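You operate a simulated robot arm through the tools that you are given. There is no shell and no other tool.

You run a simulated robot arm. Do the job below in one go: nothing can be reset, and whatever is moved stays where it is left.

JOB
Set up the drier from the white card and start its air.
Fine: entry slider, exit slider and exit heat knob as the card shows, then switch AIR on; leave the heat off.

It is judged by the outcome, as a careful person would: the job done as asked, and still so three seconds after it is handed in. It fails if anything else is knocked over, pushed out of place, dropped, spilled or broken.

ROBOT AND FRAMES
A 7-joint arm with a two-finger parallel gripper, fixed in place. Base frame: the origin is at the foot of the arm, x ahead of it, y to its left, z up; the work surface is at about z = 820. Units: mm, degrees, N and s.
Its first joint turns from -132.0 to 132.0 degrees. Payload 3.91 kg.
The TCP is the grasp point between the finger pads, 30 mm short of the fingertips. In the tool frame z runs along the fingers and y along their closing line. Largest opening 110 mm; finger width 20, thickness 10; the body of the gripper, 48 by 112 mm, starts 55 mm behind the TCP.
Orientation is that of the tool frame in the base frame, as [roll, pitch, yaw] about the fixed x, y, z axes, in that order (R = Rz(yaw) Ry(pitch) Rx(roll)). With the fingers straight down and closing along the base's y, the tool's x points along the base's -x, its y along +y and its z along -z.

CONTROLS
- The arm moves only by the tool apply_moves. Its argument "moves" is a list of rows, each a list of 7 numbers: the gripper command, from -1 (fully open) to 1 (shut), values between in proportion, then the shift along the tool's x, y, z in mm, then the turn, a rotation vector about the tool's x, y, z in degrees. In form: [[hand, x, y, z, rx, ry, rz], ...]. A call has 1 to 20 rows; each row shifts and turns the commanded pose from where the row before left it, along the tool's axes as they then stand. Each row takes 0.2 s and may step no farther than 50 mm and 8.6 degrees from the row before; otherwise, or with a gripper value out of range, the whole call is refused. A pose out of reach is approached as far as the arm can. The call stops where the force on the tool passes 40 N (or 10 N more than at its start, if that is more) or the arm is blocked; 0.2 s more then pass. The fingers move at their own pace (about 108 mm/s each) and stop on an object; they squeeze with about 23 N. The grip force told is the motor's: it shows also when the fingers shut on nothing. Time passes only in rows, and 0.2 s behind the last, so rows that do not move let the fingers close. The reply holds the time, the measured pose of the TCP, the force on the tool along the base axes, the opening and the grip force, in the units named above and with some noise, with the torque about the TCP (base axes, N m) and any sound that the robot's microphone picked up.
- Cameras (640 x 400 px; columns grow to the right, rows downward): "scene" is fixed at [53.7, 644.7, 1880.6]; the picture's right is [-0.46, -0.89, 0.00], its down [-0.65, 0.33, -0.69] and it looks along [0.61, -0.31, -0.73] (base axes); focal length 296 px, centre (320, 200). "wrist" rides on the gripper at [72, 17, -103] in the tool frame; the picture's right is [-0.23, 0.97, 0.00], its down [-0.76, -0.18, -0.62] and it looks along [-0.61, -0.14, 0.78] (tool axes); focal length 222 px, centre (320, 200). There is no depth. A picture from a camera that has moved, and an enlarged one, comes with that camera's place and axes in the base frame and with its lens. The place of the scene camera against the robot may be out by one fixed shift of up to 12 mm in any direction.
- grab_frame(camera): a new picture of that camera. No time passes.
- close_up(camera, box): a new picture of the part [left, top, right, bottom] of that camera's present view, enlarged. No time passes.
- finish_job(): hands the job in; it is judged then, once.

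Nothing tells you positions but the pictures and the camera data. Unless the task says otherwise, let go and move clear before handing in.

The tools are called after "Emit:" by a JSON object that holds its "api" and its "payload". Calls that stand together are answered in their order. apply_moves: Moves the arm, as the interface text tells. Its arguments: {"type":"object","properties":{"moves":{"type":"array","items":{"type":"array","items":{"type":"number"}}}},"required":["moves"]} The other tools are called the same way: grab_frame (camera) takes a picture; close_up (camera, box) takes an enlarged picture of a part of a camera's view; finish_job () hands the job in.

At the start:

```text
time: 0.0
tcp_pos: [511.7, 253.3, 1503.7]
ee_rot: [-180.0, -0.1, 179.9]
contact_force: [-0.9, 0.1, -0.3]
moment: [0.01, -0.02, -0.01]
finger_gap: 109.9
gripper_force: 0.2
```

scene: 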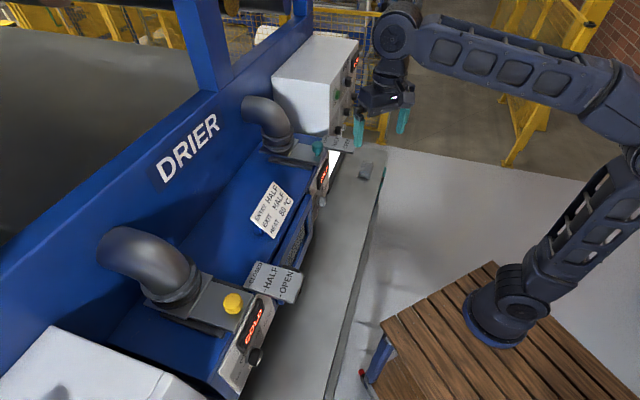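
wrist: 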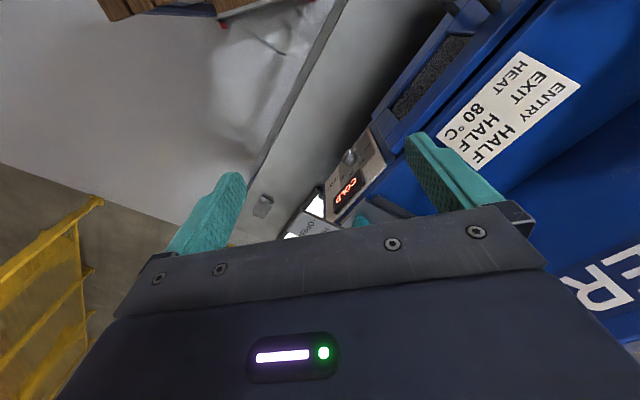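

The scene shows a blue drier with two duct boxes, each with a slider, and a white card. I'll enlarge the views to read the card and find the controls.

Emit:
{"api": "close_up", "payload": {"camera": "scene", "box": [230, 170, 320, 240]}}

Emit:
{"api": "close_up", "payload": {"camera": "scene", "box": [200, 240, 320, 400]}}

Emit:
{"api": "close_up", "payload": {"camera": "scene", "box": [260, 30, 400, 220]}}

Emit:
{"api": "close_up", "payload": {"camera": "wrist", "box": [240, 100, 440, 250]}}

```text
5.71 times, centred on (275, 205) of scene
camera zoom: at [53.7, 644.7, 1880.6], right [-0.46, -0.89, 0.0], down [-0.65, 0.33, -0.69], along [0.61, -0.31, -0.73], focal length 1691 px, centre (577, 171)
```

zoom: 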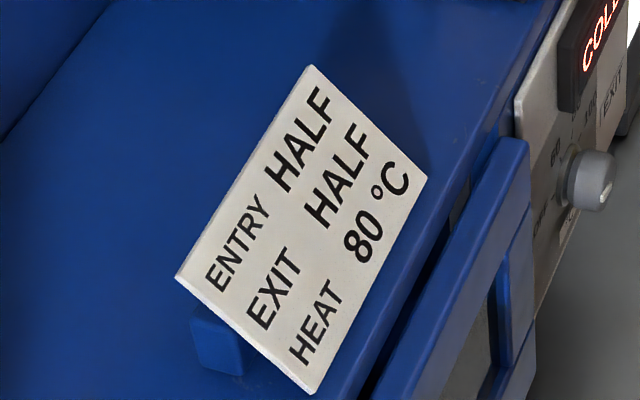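

```text
2.50 times, centred on (260, 320) of scene
camera zoom: at [53.7, 644.7, 1880.6], right [-0.46, -0.89, 0.0], down [-0.65, 0.33, -0.69], along [0.61, -0.31, -0.73], focal length 740 px, centre (470, -100)
```

zoom: 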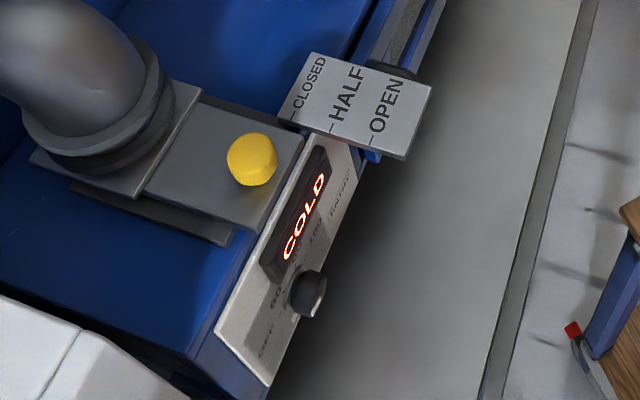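

```text
2.11 times, centred on (330, 125) of scene
camera zoom: at [53.7, 644.7, 1880.6], right [-0.46, -0.89, 0.0], down [-0.65, 0.33, -0.69], along [0.61, -0.31, -0.73], focal length 623 px, centre (299, 358)
```

zoom: 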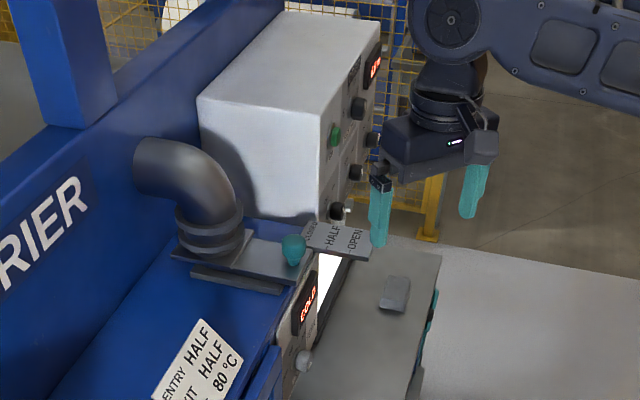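

```text
2.67 times, centred on (340, 175) of wrist
camera zoom: at [439.4, 271.5, 1606.7], right [0.23, 0.97, 0.0], down [0.76, -0.18, 0.62], along [0.61, -0.14, -0.78], focal length 592 px, centre (267, 267)
```

zoom: 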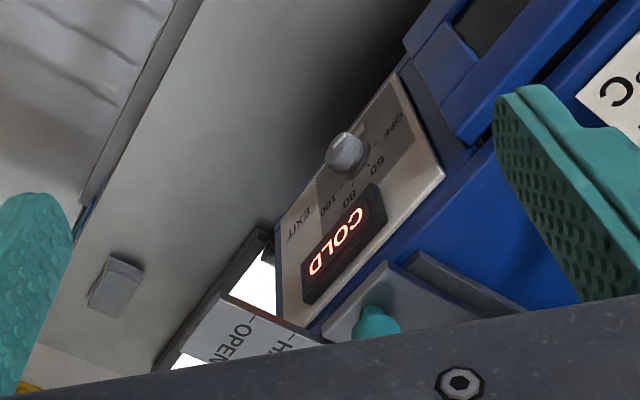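

Emit:
{"api": "close_up", "payload": {"camera": "scene", "box": [310, 35, 380, 165]}}

Emit:
{"api": "close_up", "payload": {"camera": "scene", "box": [280, 130, 380, 220]}}

Emit:
{"api": "close_up", "payload": {"camera": "scene", "box": [180, 250, 310, 331]}}

```text
3.08 times, centred on (345, 100) of scene
camera zoom: at [53.7, 644.7, 1880.6], right [-0.46, -0.89, 0.0], down [-0.65, 0.33, -0.69], along [0.61, -0.31, -0.73], focal length 910 px, centre (243, 508)
```

zoom: 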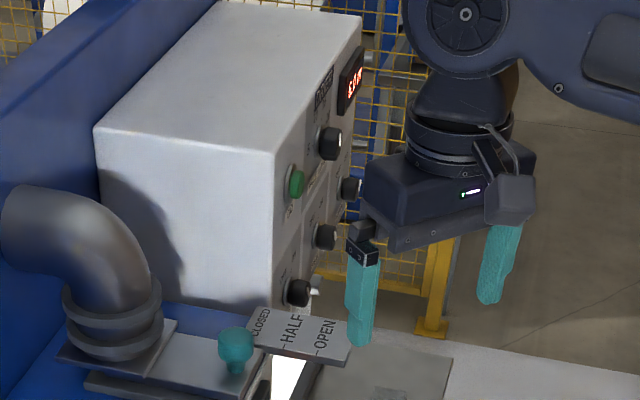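

```text
4.44 times, centred on (330, 175) of scene
camera zoom: at [53.7, 644.7, 1880.6], right [-0.46, -0.89, 0.0], down [-0.65, 0.33, -0.69], along [0.61, -0.31, -0.73], focal length 1315 px, centre (276, 311)
```

zoom: 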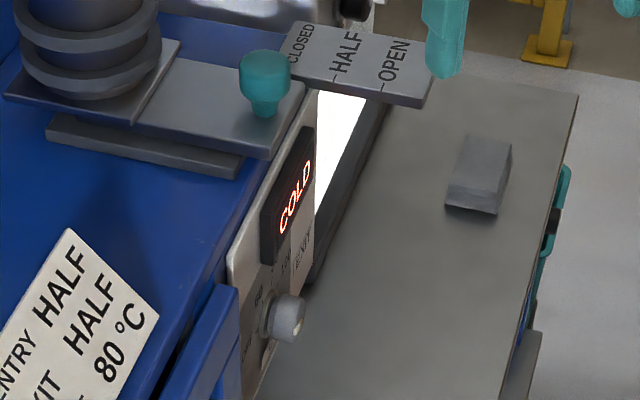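

```text
4.92 times, centred on (245, 290) of scene
camera zoom: at [53.7, 644.7, 1880.6], right [-0.46, -0.89, 0.0], down [-0.65, 0.33, -0.69], along [0.61, -0.31, -0.73], focal length 1457 px, centre (689, -246)
```

zoom: 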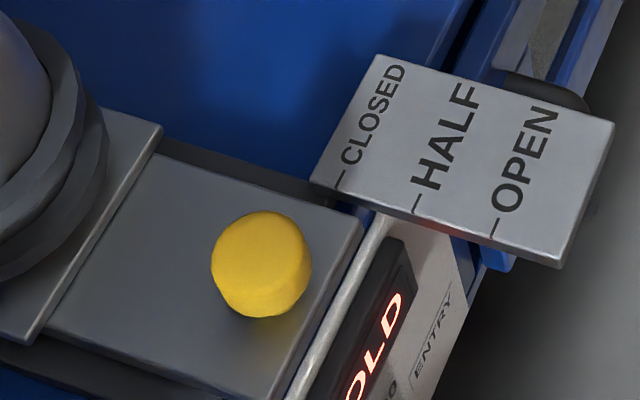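

The drier's front runs at about 45° in the base frame, with the entry at upper left and the exit near (784, 281, 1265). I'll turn the tool to face the drier and look again.

Emit:
{"api": "apply_moves", "payload": {"moves": [[-1, 0, 0, 0, 0, 0, -7.5], [-1, 0, 0, 0, 0, 0, -7.5], [-1, 0, 0, 0, 0, 0, -7.5], [-1, 0, 0, 0, 0, 0, -7.5], [-1, 0, 0, 0, 0, 0, -7.5], [-1, 0, 0, 0, 0, 0, -7.5]]}}

Emit:
{"api": "grab_frame", "payload": {"camera": "wrist"}}

Emit:
{"api": "grab_frame", "payload": {"camera": "scene"}}

```text
time: 1.4
tcp_pos: [513.0, 253.9, 1504.9]
ee_rot: [-179.9, 0.0, -134.9]
contact_force: [-0.6, -0.9, 0.4]
moment: [-0.01, 0.0, 0.0]
finger_gap: 110.1
gripper_force: 0.1
```

```text
taken
camera wrist: at [448.9, 215.6, 1606.6], right [-0.53, 0.85, 0.0], down [0.66, 0.41, 0.62], along [0.53, 0.33, -0.78], focal length 222 px, centre (320, 200)
```

wrist: 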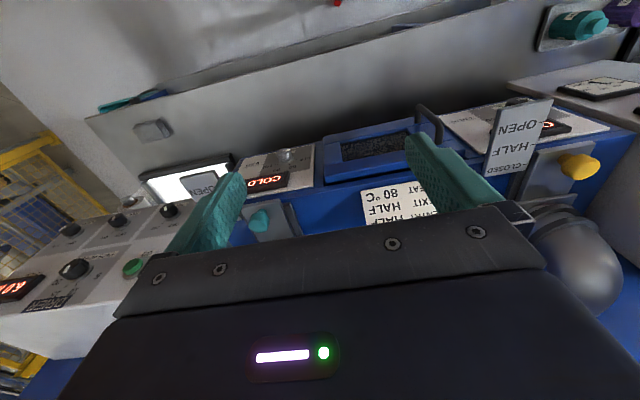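

```text
taken
```

scene: 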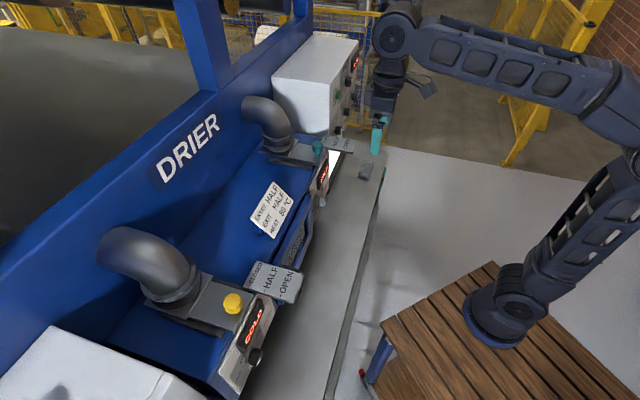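

Emit:
{"api": "close_up", "payload": {"camera": "wrist", "box": [0, 180, 200, 320]}}

Emit:
{"api": "close_up", "payload": {"camera": "wrist", "box": [180, 120, 320, 250]}}

Emit:
{"api": "close_up", "payload": {"camera": "wrist", "box": [430, 70, 640, 230]}}

```text
2.86 times, centred on (100, 250) of wrist
camera zoom: at [448.9, 215.6, 1606.6], right [-0.53, 0.85, 0.0], down [0.66, 0.41, 0.62], along [0.53, 0.33, -0.78], focal length 635 px, centre (949, 57)
```

zoom: 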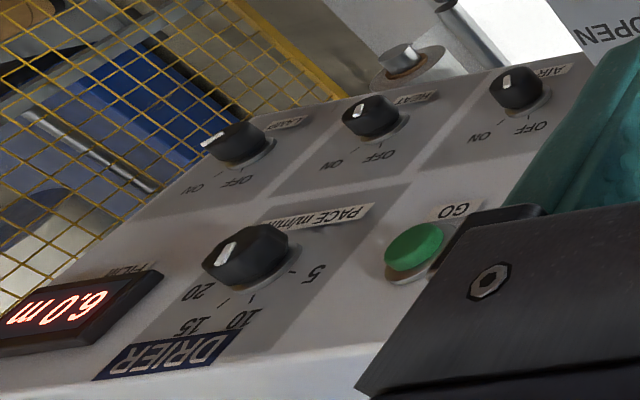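

```text
3.08 times, centred on (250, 185) of wrist
camera zoom: at [448.9, 215.6, 1606.6], right [-0.53, 0.85, 0.0], down [0.66, 0.41, 0.62], along [0.53, 0.33, -0.78], focal length 684 px, centre (535, 246)
```

zoom: 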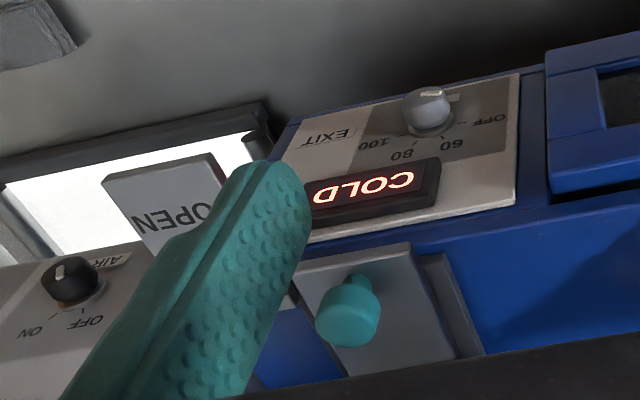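

```text
2.50 times, centred on (535, 150) of wrist
camera zoom: at [448.9, 215.6, 1606.6], right [-0.53, 0.85, 0.0], down [0.66, 0.41, 0.62], along [0.53, 0.33, -0.78], focal length 555 px, centre (-218, 325)
```

zoom: 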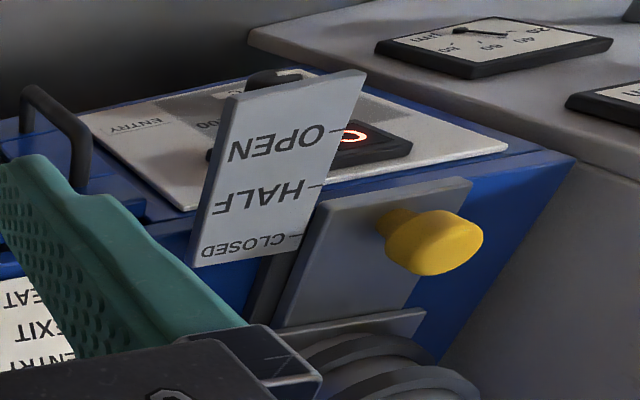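

The control box has AIR, HEAT and lamp switches, plus a PACE knob and GO. I'll move above the exit slider for a near-vertical view.

Emit:
{"api": "apply_moves", "payload": {"moves": [[-1, -24, -29.6, 0.8, 0, 0, 0], [-1, -24, -29.6, 0.8, 0, 0, 0], [-1, -24, -29.6, 0.8, 0, 0, 0], [-1, -24, -29.6, 0.8, 0, 0, 0], [-1, -24, -29.6, 0.8, 0, 0, 0], [-1, -24, -29.6, 0.8, 0, 0, 0], [-1, 0, 0, 0, 0, 0, 0]]}}

Emit:
{"api": "grab_frame", "payload": {"camera": "wrist"}}

Emit:
{"api": "grab_frame", "payload": {"camera": "scene"}}

```text
time: 3.0
tcp_pos: [741.6, 227.8, 1497.3]
ee_rot: [180.0, 0.0, -135.0]
contact_force: [0.2, 0.2, -1.1]
moment: [0.01, 0.02, 0.02]
finger_gap: 110.0
gripper_force: 0.1
```

```text
taken
camera wrist: at [678.5, 189.4, 1599.8], right [-0.53, 0.85, 0.0], down [0.66, 0.41, 0.62], along [0.53, 0.33, -0.78], focal length 222 px, centre (320, 200)
```

wrist: 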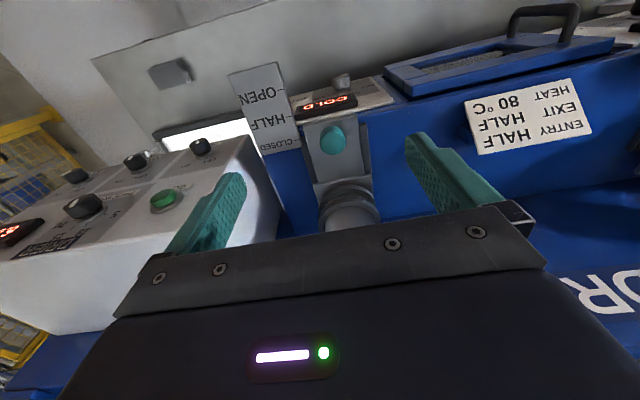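

```text
taken
```

scene: 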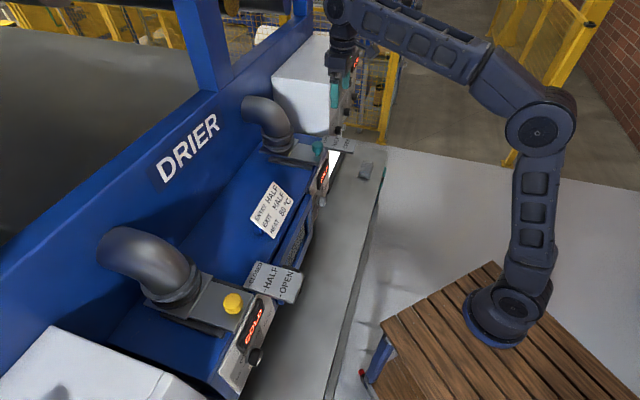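

Emit:
{"api": "close_up", "payload": {"camera": "wrist", "box": [220, 50, 420, 200]}}

Emit:
{"api": "close_up", "payload": {"camera": "wrist", "box": [50, 120, 250, 245]}}

```text
2.67 times, centred on (320, 125) of wrist
camera zoom: at [678.5, 189.4, 1599.8], right [-0.53, 0.85, 0.0], down [0.66, 0.41, 0.62], along [0.53, 0.33, -0.78], focal length 592 px, centre (320, 400)
```

zoom: 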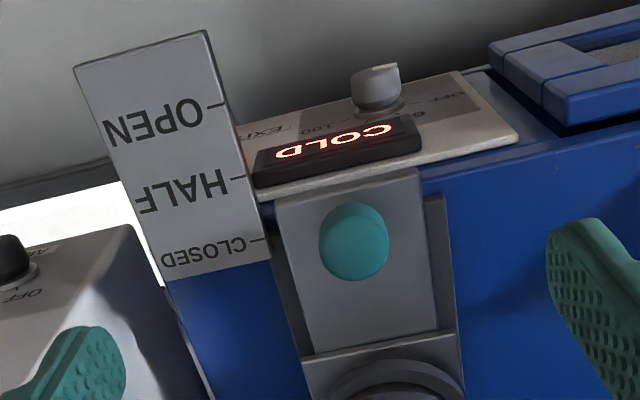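

```text
3.20 times, centred on (150, 182) of wrist
camera zoom: at [678.5, 189.4, 1599.8], right [-0.53, 0.85, 0.0], down [0.66, 0.41, 0.62], along [0.53, 0.33, -0.78], focal length 711 px, centre (864, 256)
```

zoom: 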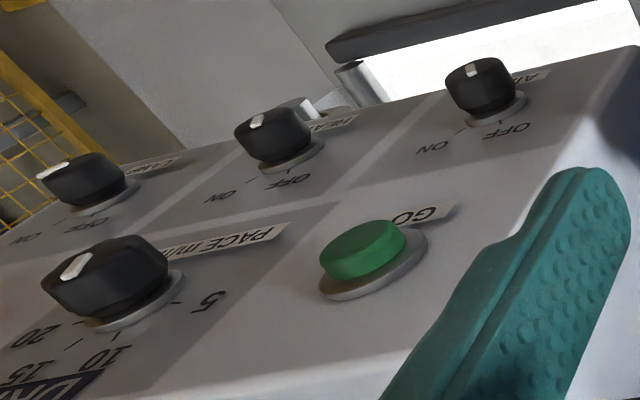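

The exit knob top triangulates to about (787, 279, 1280). I'll shift sideways for a second view so I can measure the slider scale.

Emit:
{"api": "apply_moves", "payload": {"moves": [[-1, 0, -30, 0, 0, 0, 0], [-1, 0, -30, 0, 0, 0, 0], [-1, 0, -30, 0, 0, 0, 0], [-1, 0, 0, 0, 0, 0, 0]]}}

Emit:
{"api": "close_up", "payload": {"camera": "wrist", "box": [240, 30, 440, 220]}}

Emit:
{"api": "grab_frame", "payload": {"camera": "wrist"}}

```text
time: 4.0
tcp_pos: [803.7, 165.2, 1499.4]
ee_rot: [-179.9, 0.0, -135.0]
contact_force: [-0.2, 1.0, -0.6]
moment: [0.0, 0.01, -0.01]
finger_gap: 110.0
gripper_force: 0.1
```

```text
2.11 times, centred on (340, 125) of wrist
camera zoom: at [739.8, 126.4, 1600.8], right [-0.53, 0.85, 0.0], down [0.66, 0.41, 0.62], along [0.53, 0.33, -0.78], focal length 468 px, centre (278, 358)
```

zoom: 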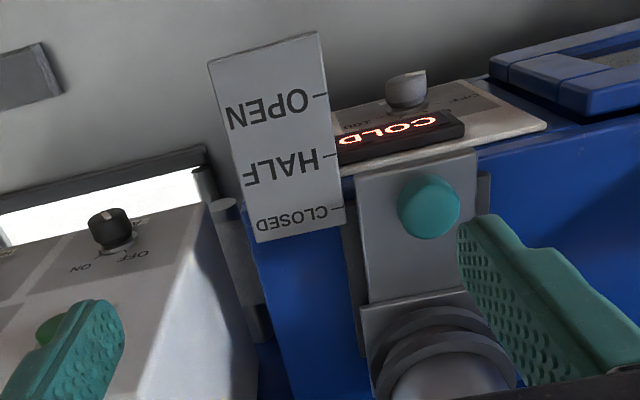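

```text
taken
camera wrist: at [739.8, 126.4, 1600.8], right [-0.53, 0.85, 0.0], down [0.66, 0.41, 0.62], along [0.53, 0.33, -0.78], focal length 222 px, centre (320, 200)
```

wrist: 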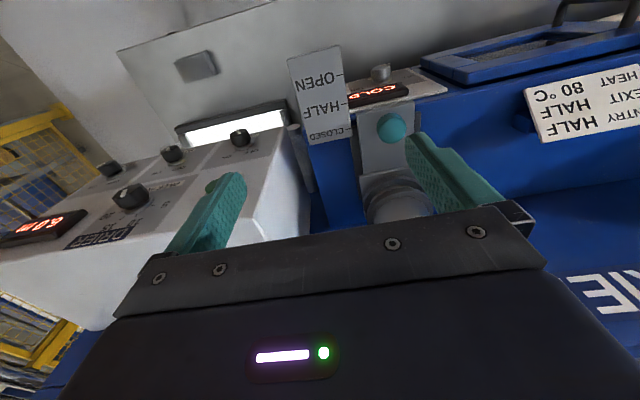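

Triangulated from two views, the exit knob sits at CLOSED (v≈755). The HALF tick is about 38–40 mm toward the robot, and the plate top is near z≈1245. I'll move over the knob and come down partway.

Emit:
{"api": "apply_moves", "payload": {"moves": [[-0.27, -23.1, 30.8, 0, 0, 0, 0], [-0.27, -23.1, 30.8, 0, 0, 0, 0], [-0.27, -23.2, 30.7, 0, 0, 0, 0], [-0.27, 0, 0, 35, 0, 0, 0], [-0.27, 0, 0, 35, 0, 0, 0], [-0.27, 0, 0, 35, 0, 0, 0], [-0.27, 0, 0, 30, 0, 0, 0], [-0.27, 0, 0, 0, 0, 0, 0]]}}

Emit:
{"api": "grab_frame", "payload": {"camera": "wrist"}}

Emit:
{"api": "grab_frame", "payload": {"camera": "scene"}}

```text
time: 5.8
tcp_pos: [784.5, 281.8, 1363.6]
ee_rot: [180.0, 0.1, -135.0]
contact_force: [-0.1, -0.7, 0.4]
moment: [0.03, 0.03, -0.01]
finger_gap: 69.9
gripper_force: 0.0
```

```text
taken
camera wrist: at [721.4, 242.4, 1465.4], right [-0.53, 0.85, 0.0], down [0.66, 0.41, 0.62], along [0.53, 0.33, -0.78], focal length 222 px, centre (320, 200)
```

wrist: 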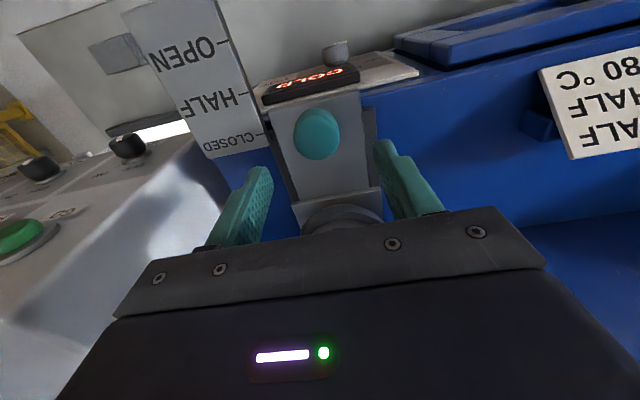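

```text
taken
```

scene: 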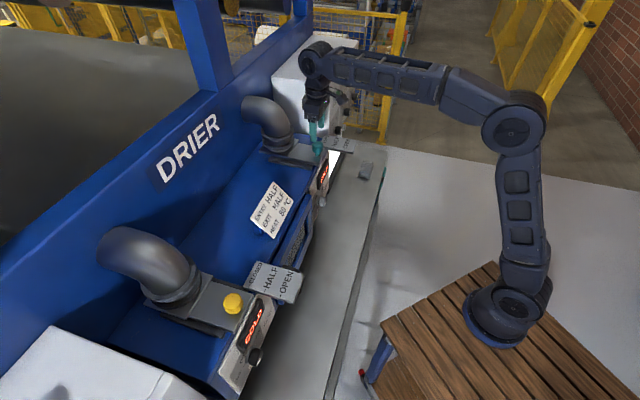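

The knob is confirmed near (787, 279). I'll correct by about 4 mm, descend and grip.

Emit:
{"api": "apply_moves", "payload": {"moves": [[-0.27, 0, -3.7, 26, 0, 0, 0], [-0.27, 0, 0, 26, 0, 0, 0], [-0.27, 0, 0, 26, 0, 0, 0], [-0.27, 0, 0, 0, 0, 0, 0], [0.4, 0, 0, 0, 0, 0, 0], [0.4, 0, 0, 0, 0, 0, 0], [0.4, 0, 0, 0, 0, 0, 0]]}}

Emit:
{"api": "grab_frame", "payload": {"camera": "wrist"}}

```text
time: 7.4
tcp_pos: [788.7, 281.4, 1285.0]
ee_rot: [-180.0, 0.0, -134.9]
contact_force: [-4.2, -1.2, -4.5]
moment: [0.2, -0.17, -0.02]
finger_gap: 39.4
gripper_force: 45.0
```

```text
taken
camera wrist: at [725.5, 241.4, 1386.6], right [-0.53, 0.85, 0.0], down [0.66, 0.41, 0.62], along [0.53, 0.33, -0.78], focal length 222 px, centre (320, 200)
```

wrist: 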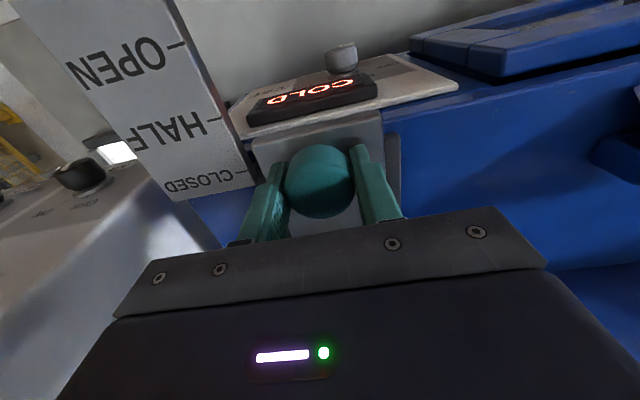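

Emit:
{"api": "apply_moves", "payload": {"moves": [[0.4, 10, 0, 0, 0, 0, 0], [0.4, 10, 0, 0, 0, 0, 0], [0.4, 10, 0, 0, 0, 0, 0], [0.4, 9.5, 0, 0, 0, 0, 0], [0.4, 0, 0, 0, 0, 0, 0]]}}

Emit:
{"api": "grab_frame", "payload": {"camera": "wrist"}}

```text
time: 8.6
tcp_pos: [761.4, 252.2, 1284.0]
ee_rot: [179.9, -0.2, -134.9]
contact_force: [-10.1, 6.6, -35.6]
moment: [-0.13, 0.24, -0.01]
finger_gap: 39.1
gripper_force: 44.5
```

```text
taken
camera wrist: at [698.0, 213.6, 1387.0], right [-0.53, 0.85, 0.0], down [0.67, 0.41, 0.62], along [0.53, 0.33, -0.78], focal length 222 px, centre (320, 200)
```

wrist: 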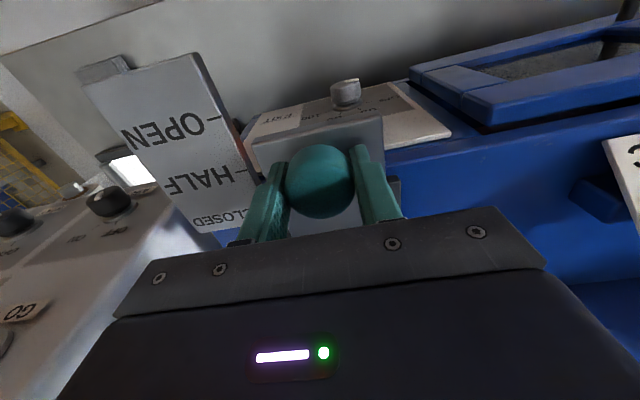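

The slider has moved about 39.5 mm. I'll release, rise and check it against the HALF tick.

Emit:
{"api": "apply_moves", "payload": {"moves": [[-0.27, 0, 0, 0, 0, 0, 0], [-0.27, 0, 0, 0, 0, 0, 0], [-0.27, 0, 0, -30, 0, 0, 0], [-0.27, 0, 0, -40, 0, 0, 0], [-0.27, 0, 0, -40, 0, 0, 0], [-1, 0, 0, -40, 0, 0, 0], [-1, 0, 0, -40, 0, 0, 0], [-1, 0, 0, 0, 0, 0, 0]]}}

Emit:
{"api": "close_up", "payload": {"camera": "wrist", "box": [200, 20, 420, 200]}}

Emit:
{"api": "close_up", "payload": {"camera": "scene", "box": [280, 130, 380, 220]}}

```text
time: 10.4
tcp_pos: [761.6, 249.9, 1475.0]
ee_rot: [-180.0, -0.1, -134.8]
contact_force: [0.2, 0.2, 0.2]
moment: [0.02, -0.03, 0.0]
finger_gap: 109.9
gripper_force: 0.0
```

```text
2.22 times, centred on (310, 110) of wrist
camera zoom: at [697.7, 211.2, 1578.1], right [-0.53, 0.85, 0.0], down [0.66, 0.41, 0.62], along [0.53, 0.33, -0.78], focal length 494 px, centre (342, 400)
```

zoom: 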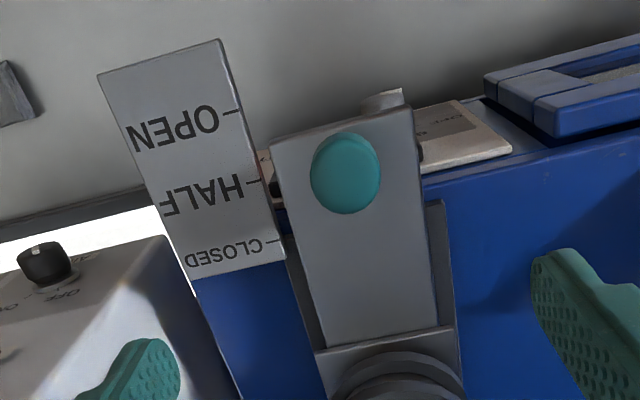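

```text
4.44 times, centred on (330, 175) of scene
camera zoom: at [53.7, 644.7, 1880.6], right [-0.46, -0.89, 0.0], down [-0.65, 0.33, -0.69], along [0.61, -0.31, -0.73], focal length 1315 px, centre (276, 311)
```

zoom: 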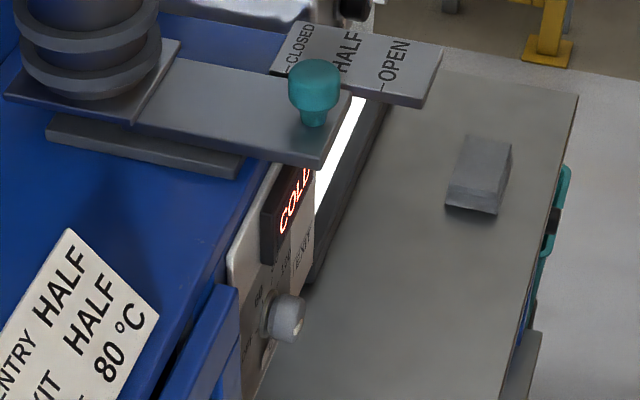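

The exit knob is within about 1.5 mm of the HALF tick. Next I'll travel to a view above the entry slider.

Emit:
{"api": "apply_moves", "payload": {"moves": [[-1, 2.2, 41.4, -1.6, 0, 0, 0], [-1, 2.2, 41.4, -1.6, 0, 0, 0], [-1, 2.2, 41.4, -1.6, 0, 0, 0], [-1, 2.2, 41.4, -1.6, 0, 0, 0], [-1, 2.2, 41.4, -1.6, 0, 0, 0], [-1, 2.2, 41.4, -1.6, 0, 0, 0], [-1, 2.2, 41.4, -1.6, 0, 0, 0], [-1, 2.2, 41.4, -1.6, 0, 0, 0], [-1, 2.2, 41.4, -1.6, 0, 0, 0], [-1, 2.2, 41.4, -1.6, 0, 0, 0], [-1, 2.2, 41.4, -1.6, 0, 0, 0], [-1, 2.2, 41.4, -1.6, 0, 0, 0], [-1, 2.2, 41.4, -1.6, 0, 0, 0], [-1, 2.2, 41.4, -1.6, 0, 0, 0], [-1, 0, 0, 0, 0, 0, 0]]}}

Emit:
{"api": "grab_frame", "payload": {"camera": "wrist"}}

Emit:
{"api": "grab_frame", "payload": {"camera": "scene"}}

Emit:
{"api": "close_up", "payload": {"camera": "wrist", "box": [200, 20, 420, 200]}}

```text
time: 13.6
tcp_pos: [330.3, 638.0, 1498.1]
ee_rot: [-180.0, 0.0, -135.0]
contact_force: [0.0, 0.1, 0.9]
moment: [-0.02, 0.05, 0.04]
finger_gap: 110.1
gripper_force: 0.1
```

```text
taken
camera wrist: at [266.4, 600.1, 1600.7], right [-0.53, 0.85, 0.0], down [0.66, 0.41, 0.62], along [0.53, 0.33, -0.78], focal length 222 px, centre (320, 200)
```

wrist: 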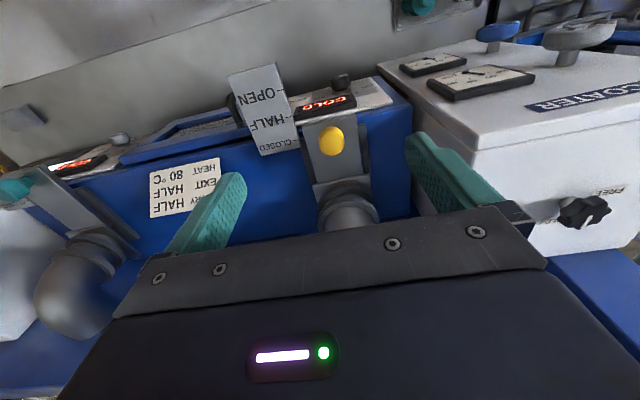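

```text
taken
```

scene: 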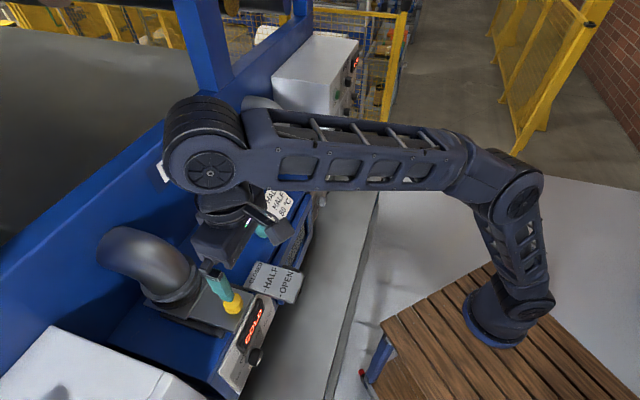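

```text
2.22 times, centred on (310, 110) of wrist
camera zoom: at [266.4, 600.1, 1600.7], right [-0.53, 0.85, 0.0], down [0.66, 0.41, 0.62], along [0.53, 0.33, -0.78], focal length 494 px, centre (342, 400)
```

zoom: 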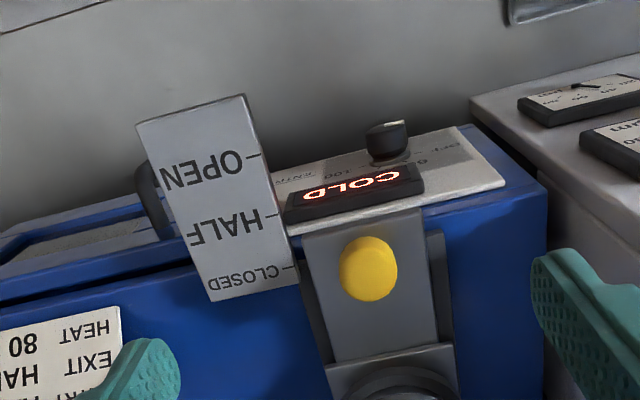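

The entry knob is at about (377.6, 690, 1278), in the same CLOSED position with the same scale. I'll move over it and partway down.

Emit:
{"api": "apply_moves", "payload": {"moves": [[-0.27, -35, 1.6, 0, 0, 0, 0], [-0.27, -35, 1.6, 0, 0, 0, 0], [-0.27, 0, 0, 35, 0, 0, 0], [-0.27, 0, 0, 35, 0, 0, 0], [-0.27, 0, 0, 35, 0, 0, 0], [-0.27, 0, 0, 35, 0, 0, 0], [-0.27, 0, 0, 0, 0, 0, 0]]}}

Emit:
{"api": "grab_frame", "payload": {"camera": "wrist"}}

```text
time: 15.2
tcp_pos: [369.6, 680.8, 1358.0]
ee_rot: [-180.0, 0.0, -134.9]
contact_force: [0.0, 0.8, -0.2]
moment: [-0.01, 0.02, 0.01]
finger_gap: 69.9
gripper_force: 0.1
out of reach, approached as far as the arm can: row 2
```

```text
taken
camera wrist: at [306.2, 642.3, 1460.3], right [-0.53, 0.85, 0.0], down [0.66, 0.41, 0.62], along [0.53, 0.33, -0.78], focal length 222 px, centre (320, 200)
```

wrist: 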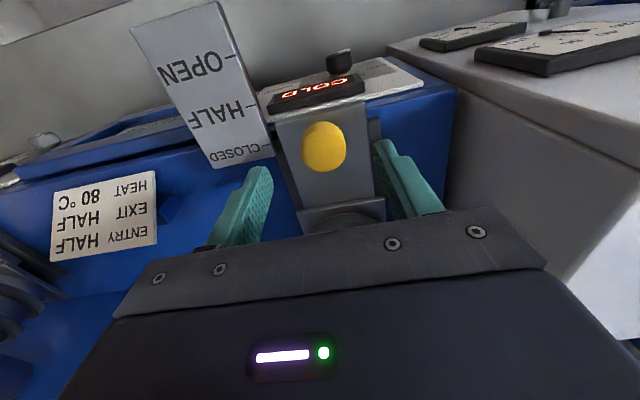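

Emit:
{"api": "apply_moves", "payload": {"moves": [[-0.27, 0, 0, 35, 0, 0, 0], [-0.27, -11.3, 0.6, 0, 0, 0, 0], [-0.27, 0, 0, 20, 0, 0, 0], [-0.27, 0, 0, 18, 0, 0, 0], [-0.27, 0, 0, 0, 0, 0, 0]]}}

Emit:
{"api": "grab_frame", "payload": {"camera": "wrist"}}

```text
time: 16.4
tcp_pos: [375.9, 690.0, 1287.4]
ee_rot: [179.9, 0.0, -135.0]
contact_force: [0.3, -0.2, 0.7]
moment: [-0.03, 0.01, 0.01]
finger_gap: 70.1
gripper_force: 0.1
```

```text
taken
camera wrist: at [312.5, 650.7, 1388.9], right [-0.53, 0.85, 0.0], down [0.66, 0.41, 0.62], along [0.53, 0.33, -0.78], focal length 222 px, centre (320, 200)
```

wrist: 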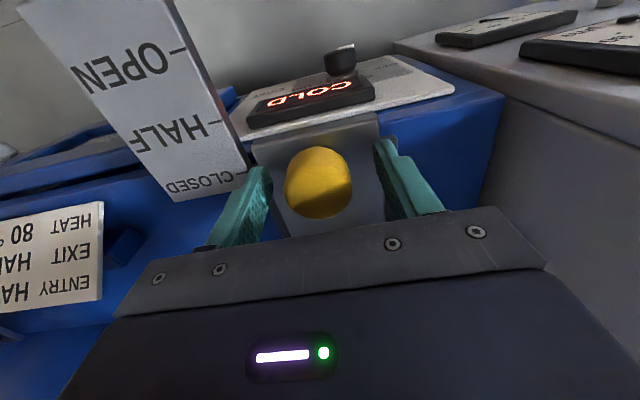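

Emit:
{"api": "apply_moves", "payload": {"moves": [[0.4, 0, 0, 2, 0, 0, 0], [0.4, 0, 0, 0, 0, 0, 0], [0.4, 0, 0, 0, 0, 0, 0], [0.4, 10, 0, 0.2, 0, 0, 0], [0.4, 10, 0, 0.2, 0, 0, 0], [0.4, 10, 0, 0.2, 0, 0, 0], [0.4, 8, 0, 0.2, 0, 0, 0], [0.4, 0, 0, 0, 0, 0, 0]]}}

```text
time: 18.4
tcp_pos: [350.2, 660.9, 1285.2]
ee_rot: [180.0, 0.1, -135.0]
contact_force: [4.0, -7.7, 5.3]
moment: [-0.17, -0.25, -0.07]
finger_gap: 39.3
gripper_force: 45.0
stopped in row 8: the force on the tool passed its limit at 40 N (the readings are from after the stop); the commanded pose is now the measured one
```

Emit:
{"api": "apply_moves", "payload": {"moves": [[-0.27, 0, 0, 0, 0, 0, 0], [-0.27, 0, 0, 0, 0, 0, 0], [-0.27, 0, 0, -30, 0, 0, 0], [-0.27, 0, 0, -40, 0, 0, 0], [-0.27, 0, 0, -40, 0, 0, 0], [-1, 0, 0, -40, 0, 0, 0], [-1, 0, 0, -40, 0, 0, 0], [-1, 0, 0, 0, 0, 0, 0]]}}

Emit:
{"api": "close_up", "payload": {"camera": "wrist", "box": [200, 20, 420, 200]}}

Emit:
{"api": "close_up", "payload": {"camera": "scene", "box": [180, 230, 320, 331]}}

```text
time: 20.1
tcp_pos: [348.8, 661.3, 1473.5]
ee_rot: [179.9, 0.0, -135.1]
contact_force: [0.8, 0.0, 0.6]
moment: [-0.01, 0.01, 0.0]
finger_gap: 110.1
gripper_force: 0.1
```

```text
2.22 times, centred on (310, 110) of wrist
camera zoom: at [285.4, 622.3, 1576.3], right [-0.53, 0.85, 0.0], down [0.66, 0.41, 0.62], along [0.53, 0.33, -0.78], focal length 494 px, centre (342, 400)
```

zoom: 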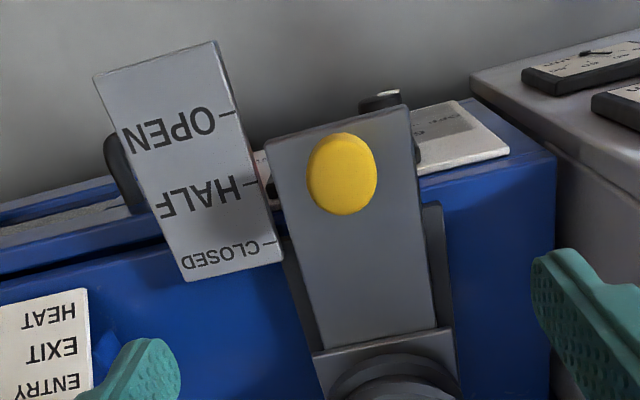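

```text
3.96 times, centred on (250, 280) of scene
camera zoom: at [53.7, 644.7, 1880.6], right [-0.46, -0.89, 0.0], down [-0.65, 0.33, -0.69], along [0.61, -0.31, -0.73], focal length 1172 px, centre (597, -119)
```

zoom: 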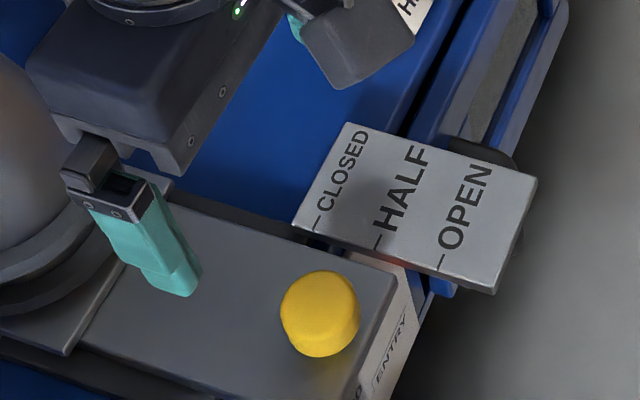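

Both sliders now sit at HALF within a couple of mm. Next is the exit heat knob, near (733, 281, 1066) on the front face, so I'll back off to free space in front of the exit.

Emit:
{"api": "apply_moves", "payload": {"moves": [[-1, 11, -38.6, 0, 0, 0, 0], [-1, 11, -38.6, 0, 0, 0, 0], [-1, 11, -38.6, 0, 0, 0, 0], [-1, 11, -38.6, 0, 0, 0, 0], [-1, 11, -38.6, 0, 0, 0, 0], [-1, 11, -38.6, 0, 0, 0, 0], [-1, 11, -38.6, 0, 0, 0, 0], [-1, 11, -38.6, 0, 0, 0, 0], [-1, 11, -38.6, 0, 0, 0, 0], [-1, 11, -38.6, 0, 0, 0, 0], [-1, 11, -38.6, 0, 0, 0, 0], [-1, 11, -38.6, 0, 0, 0, 0], [-1, 11, -38.6, 0, 0, 0, 0], [-1, 11, -38.6, 0, 0, 0, 0], [-1, 0, 0, 0, 0, 0, 8], [-1, 0, 0, 0, 0, 0, 8], [-1, 0, 0, 0, 0, 0, 8], [-1, 0, 0, 0, 0, 0, 8], [-1, 0, 0, 0, 0, 0, 8]]}}

Emit:
{"api": "grab_frame", "payload": {"camera": "scene"}}

```text
time: 24.1
tcp_pos: [622.6, 171.0, 1475.1]
ee_rot: [-180.0, 0.1, -175.0]
contact_force: [0.2, 1.1, 0.9]
moment: [-0.02, 0.0, -0.02]
finger_gap: 110.1
gripper_force: 0.1
```

```text
taken
```

scene: 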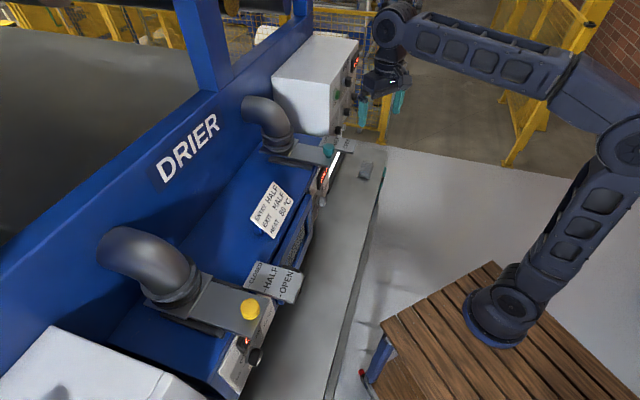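

Emit:
{"api": "apply_moves", "payload": {"moves": [[-1, 0, 0, 0, 0, 0, 7.778], [-1, 0, 0, 0, 0, 0, 7.778], [-1, 0, 0, 0, 0, 0, 7.778], [-1, 0, 0, 0, 0, 0, 7.778], [-1, 0, 0, 0, 0, 0, 7.778], [-1, 0, 0, 0, 0, 0, 7.778], [-1, 0, 0, 0, 0, 0, 7.778], [-1, 0, 0, 0, 0, 0, 7.778], [-1, 0, 0, 0, 0, 0, 7.778], [-1, 0, 0, 0, 0, 0, 7.778], [-1, 0, 0, 0, 0, 0, 7.778], [-1, 0, 0, 0, 0, 0, 7.778], [-1, 0, 0, 0, 0, 0, 7.778], [-1, 0, 0, 0, 0, 0, 7.778], [-1, 0, 0, 0, 0, 0, 7.778], [-1, 0, 0, 0, 0, 0, 7.778], [-1, 0, 0, 0, 0, 0, 7.778], [-1, 0, 0, 0, 0, 0, 7.778], [-1, 0, 0, 0, 0, 0, 0]]}}

Emit:
{"api": "grab_frame", "payload": {"camera": "scene"}}

```text
time: 28.1
tcp_pos: [622.7, 169.7, 1475.8]
ee_rot: [180.0, -0.1, 44.9]
contact_force: [-0.2, -0.2, 0.1]
moment: [0.04, 0.0, 0.02]
finger_gap: 110.1
gripper_force: 0.0
```

```text
taken
```

scene: 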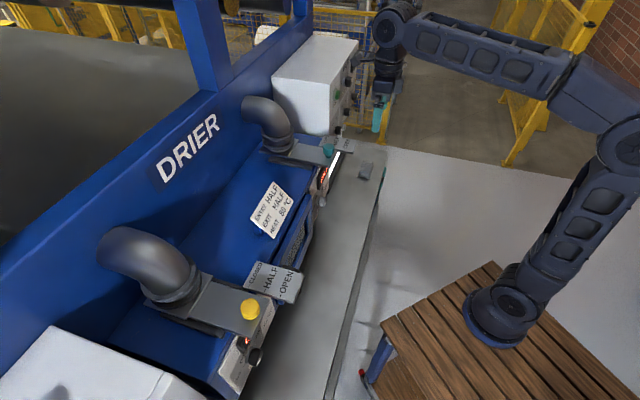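

The flip worked. Next I'll tilt the tool to horizontal, facing the drier.

Emit:
{"api": "apply_moves", "payload": {"moves": [[-1, 0, 0, 0, 0, 8.182, 0], [-1, 0, 0, 0, 0, 8.182, 0], [-1, 0, 0, 0, 0, 8.182, 0], [-1, 0, 0, 0, 0, 8.182, 0], [-1, 0, 0, 0, 0, 8.182, 0], [-1, 0, 0, 0, 0, 8.182, 0], [-1, 0, 0, 0, 0, 8.182, 0], [-1, 0, 0, 0, 0, 8.182, 0], [-1, 0, 0, 0, 0, 8.182, 0], [-1, 0, 0, 0, 0, 8.182, 0], [-1, 0, 0, 0, 0, 8.18, 0], [-1, 0, 0, 0, 0, 0, 0]]}}

Emit:
{"api": "grab_frame", "payload": {"camera": "scene"}}

Emit:
{"api": "grab_frame", "payload": {"camera": "wrist"}}

```text
time: 30.8
tcp_pos: [622.5, 170.2, 1474.6]
ee_rot: [1.6, -89.8, -136.7]
contact_force: [0.6, 0.6, 0.1]
moment: [0.0, 0.01, 0.0]
finger_gap: 109.9
gripper_force: 0.1
```

```text
taken
```

scene: 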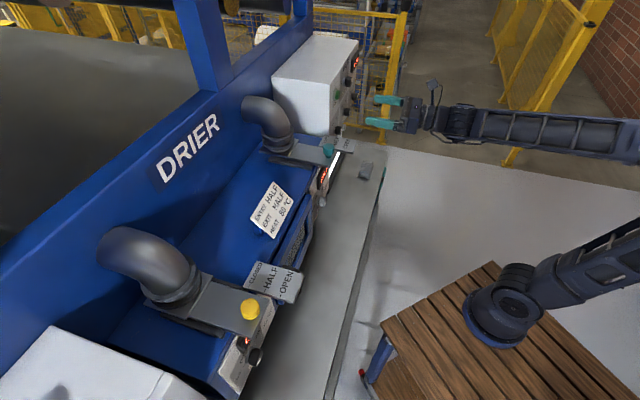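

```text
taken
camera wrist: at [560.4, 86.0, 1545.3], right [0.69, -0.69, -0.23], down [-0.57, -0.31, -0.76], along [0.45, 0.65, -0.61], focal length 222 px, centre (320, 200)
```

wrist: 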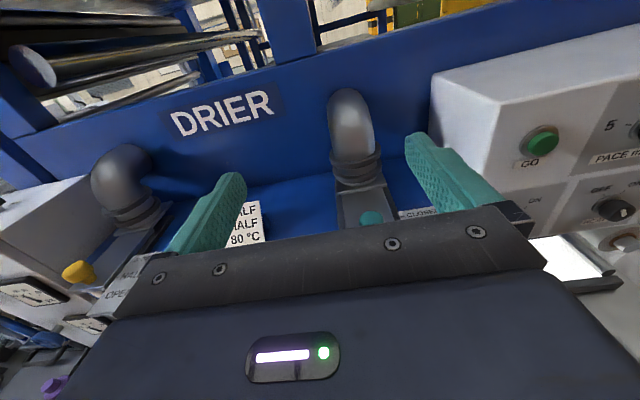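

Emit:
{"api": "apply_moves", "payload": {"moves": [[-1, -36.5, 0, 0, 0, 0, 0], [-1, -36.5, 0, 0, 0, 0, 0], [-1, -36.5, 0, 0, 0, 0, 0], [-1, -36.5, 0, 0, 0, 0, 0], [-1, -36.5, 0, 0, 0, 0, 0], [-1, -36.5, 0, 0, 0, 0, 0], [-1, -36.5, 0, 0, 0, 0, 0], [-1, -36.5, 0, 0, 0, 0, 0], [-1, -36.5, 0, 0, 0, 0, 0], [-1, -36.5, 0, 0, 0, 0, 0], [-1, 0, 0, 0, 0, 0, 0]]}}

Emit:
{"api": "grab_frame", "payload": {"camera": "scene"}}

Emit:
{"api": "grab_frame", "payload": {"camera": "wrist"}}

Emit:
{"api": "close_up", "payload": {"camera": "wrist", "box": [230, 0, 430, 200]}}

```text
time: 33.1
tcp_pos: [647.9, 179.2, 1117.0]
ee_rot: [27.7, -89.8, -162.7]
contact_force: [0.5, -0.2, 0.5]
moment: [0.01, -0.03, 0.0]
finger_gap: 110.0
gripper_force: 0.0
out of reach, approached as far as the arm can: row 8, 9, 10
```

```text
taken
```

scene: 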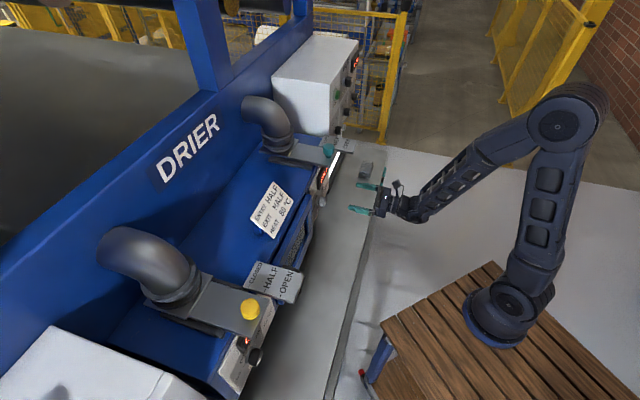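

```text
taken
camera wrist: at [586.0, 93.9, 1187.2], right [0.69, -0.69, -0.23], down [-0.57, -0.31, -0.76], along [0.45, 0.65, -0.61], focal length 222 px, centre (320, 200)
```

wrist: 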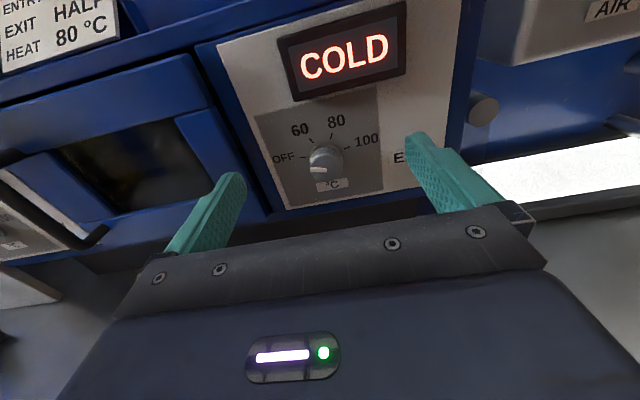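

```text
2.00 times, centred on (330, 100) of wrist
camera zoom: at [586.0, 93.9, 1187.2], right [0.69, -0.69, -0.23], down [-0.57, -0.31, -0.76], along [0.45, 0.65, -0.61], focal length 444 px, centre (300, 400)
```

zoom: 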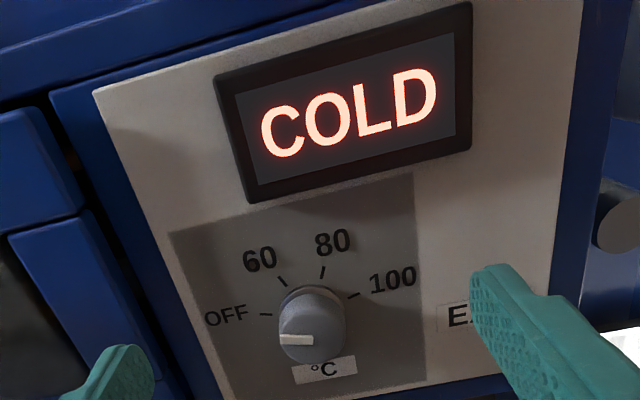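

The panel is now clear: the pointer is at OFF, with ticks spaced about 60° apart (OFF −90°, 60 −30°, 80 +30°, 100 +90°), so it needs about 120° clockwise. I'll move closer for a second view to triangulate.

Emit:
{"api": "apply_moves", "payload": {"moves": [[-1, 0, -4.5, 22, 0, 0, 0], [-1, -19, -4.5, 23, 0, 0, 0], [-1, -19, 0, 0, 0, 0, 0], [-1, -19, 0, 0, 0, 0, 0], [-1, 0, 0, 0, 0, 0, 0]]}}

Emit:
{"api": "close_up", "payload": {"camera": "wrist", "box": [230, 0, 430, 200]}}

Emit:
{"api": "grab_frame", "payload": {"camera": "wrist"}}

```text
time: 34.4
tcp_pos: [674.0, 217.1, 1058.1]
ee_rot: [166.6, -89.9, 58.5]
contact_force: [0.2, 0.2, 0.6]
moment: [0.01, 0.0, 0.02]
finger_gap: 109.8
gripper_force: 0.0
```

```text
2.00 times, centred on (330, 100) of wrist
camera zoom: at [612.6, 132.1, 1129.4], right [0.69, -0.69, -0.23], down [-0.57, -0.31, -0.76], along [0.45, 0.65, -0.61], focal length 444 px, centre (300, 400)
```

zoom: 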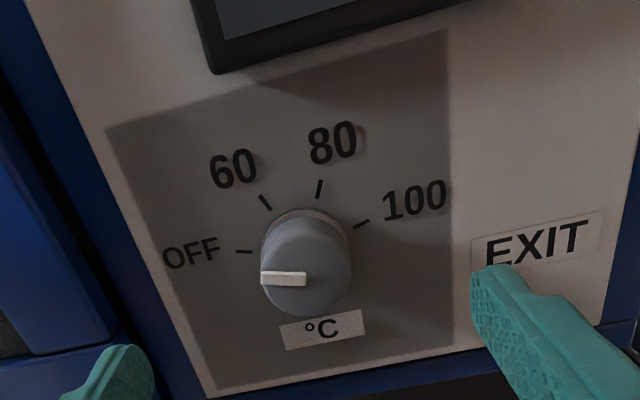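

```text
taken
camera wrist: at [612.6, 132.1, 1129.4], right [0.69, -0.69, -0.23], down [-0.57, -0.31, -0.76], along [0.45, 0.65, -0.61], focal length 222 px, centre (320, 200)
```

wrist: 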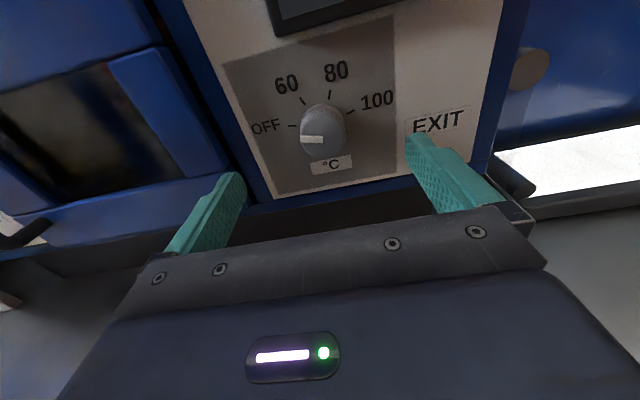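

Triangulation puts the knob axis at u≈323.4, z≈1049 and the panel at v≈744. The ticks are about 50° apart, so 80 °C needs about +100° from OFF. I'll align to the axis and test the roll range from +50° to −50° in free space.

Emit:
{"api": "apply_moves", "payload": {"moves": [[-0.1, -9, 0, 0, 0, 0, 0], [-0.1, 0, 0, 0, 0, 0, 8.333], [-0.1, 0, 0, 0, 0, 0, 8.333], [-0.1, 0, 0, 0, 0, 0, 8.333], [-0.1, 0, 0, 0, 0, 0, 8.333], [-0.1, 0, 0, 0, 0, 0, 8.333], [-0.1, 0, 0, 0, 0, 0, 8.333], [-0.1, 0, 0, 0, 0, 0, 0]]}}

Emit:
{"api": "grab_frame", "payload": {"camera": "wrist"}}

```text
time: 36.1
tcp_pos: [673.2, 216.3, 1049.5]
ee_rot: [-89.9, -39.9, -45.1]
contact_force: [-0.1, 0.0, -0.6]
moment: [-0.01, 0.0, 0.02]
finger_gap: 60.3
gripper_force: 0.1
```

```text
taken
camera wrist: at [646.4, 97.0, 1082.5], right [0.32, -0.32, -0.89], down [-0.93, 0.05, -0.35], along [0.16, 0.95, -0.28], focal length 222 px, centre (320, 200)
```

wrist: 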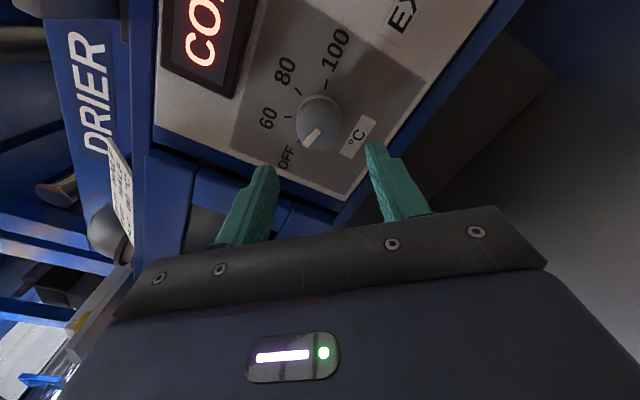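

The +50° roll is reachable, and this view confirms the knob at u 323.3, z 1050, face v≈722. I'll roll to −50° and then check before advancing.

Emit:
{"api": "apply_moves", "payload": {"moves": [[-0.1, 0, 0, 0, 0, 0, -8.333], [-0.1, 0, 0, 0, 0, 0, -8.333], [-0.1, 0, 0, 0, 0, 0, -8.333], [-0.1, 0, 0, 0, 0, 0, -8.333], [-0.1, 0, 0, 0, 0, 0, -8.333], [-0.1, 0, 0, 0, 0, 0, -8.333], [-0.1, 0, 0, 0, 0, 0, -8.333], [-0.1, 0, 0, 0, 0, 0, -8.333], [-0.1, 0, 0, 0, 0, 0, -8.333], [-0.1, 0, 0, 0, 0, 0, -8.333], [-0.1, 0, 0, 0, 0, 0, -8.333], [-0.1, 0, 0, 0, 0, 0, -8.333], [-0.1, 0, 0, 20, 0, 0, 0], [-0.1, 0, 0, 20, 0, 0, 0], [-0.1, 0, 0, 0, 0, 0, 0]]}}

Emit:
{"api": "grab_frame", "payload": {"camera": "wrist"}}

Emit:
{"api": "grab_frame", "payload": {"camera": "scene"}}

```text
time: 39.4
tcp_pos: [701.0, 244.6, 1051.6]
ee_rot: [89.8, -40.0, 135.1]
contact_force: [0.8, -0.4, 0.2]
moment: [-0.02, 0.06, -0.01]
finger_gap: 60.5
gripper_force: 0.0
```

```text
taken
camera wrist: at [595.9, 204.3, 1109.5], right [0.56, -0.57, 0.6], down [-0.11, -0.77, -0.63], along [0.82, 0.29, -0.5], focal length 222 px, centre (320, 200)
```

wrist: 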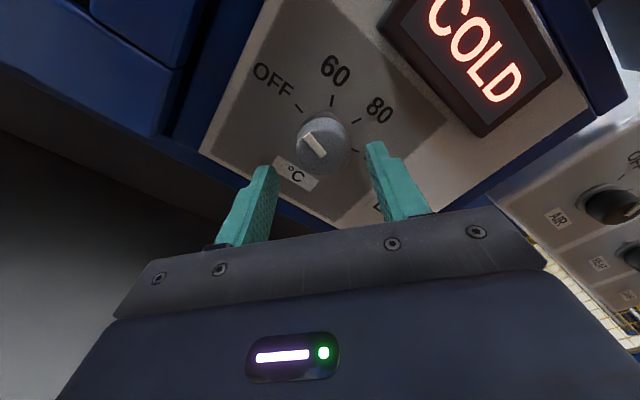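

```text
taken
```

scene: 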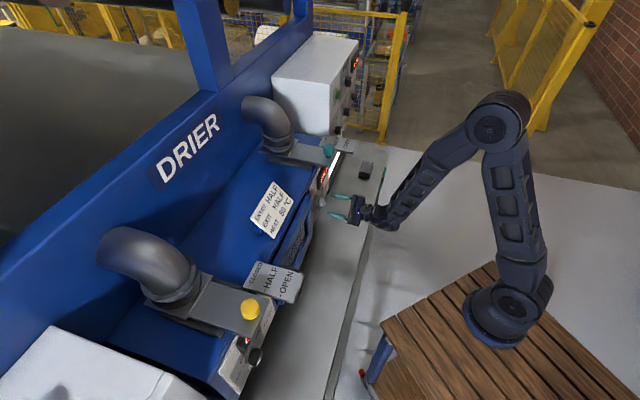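

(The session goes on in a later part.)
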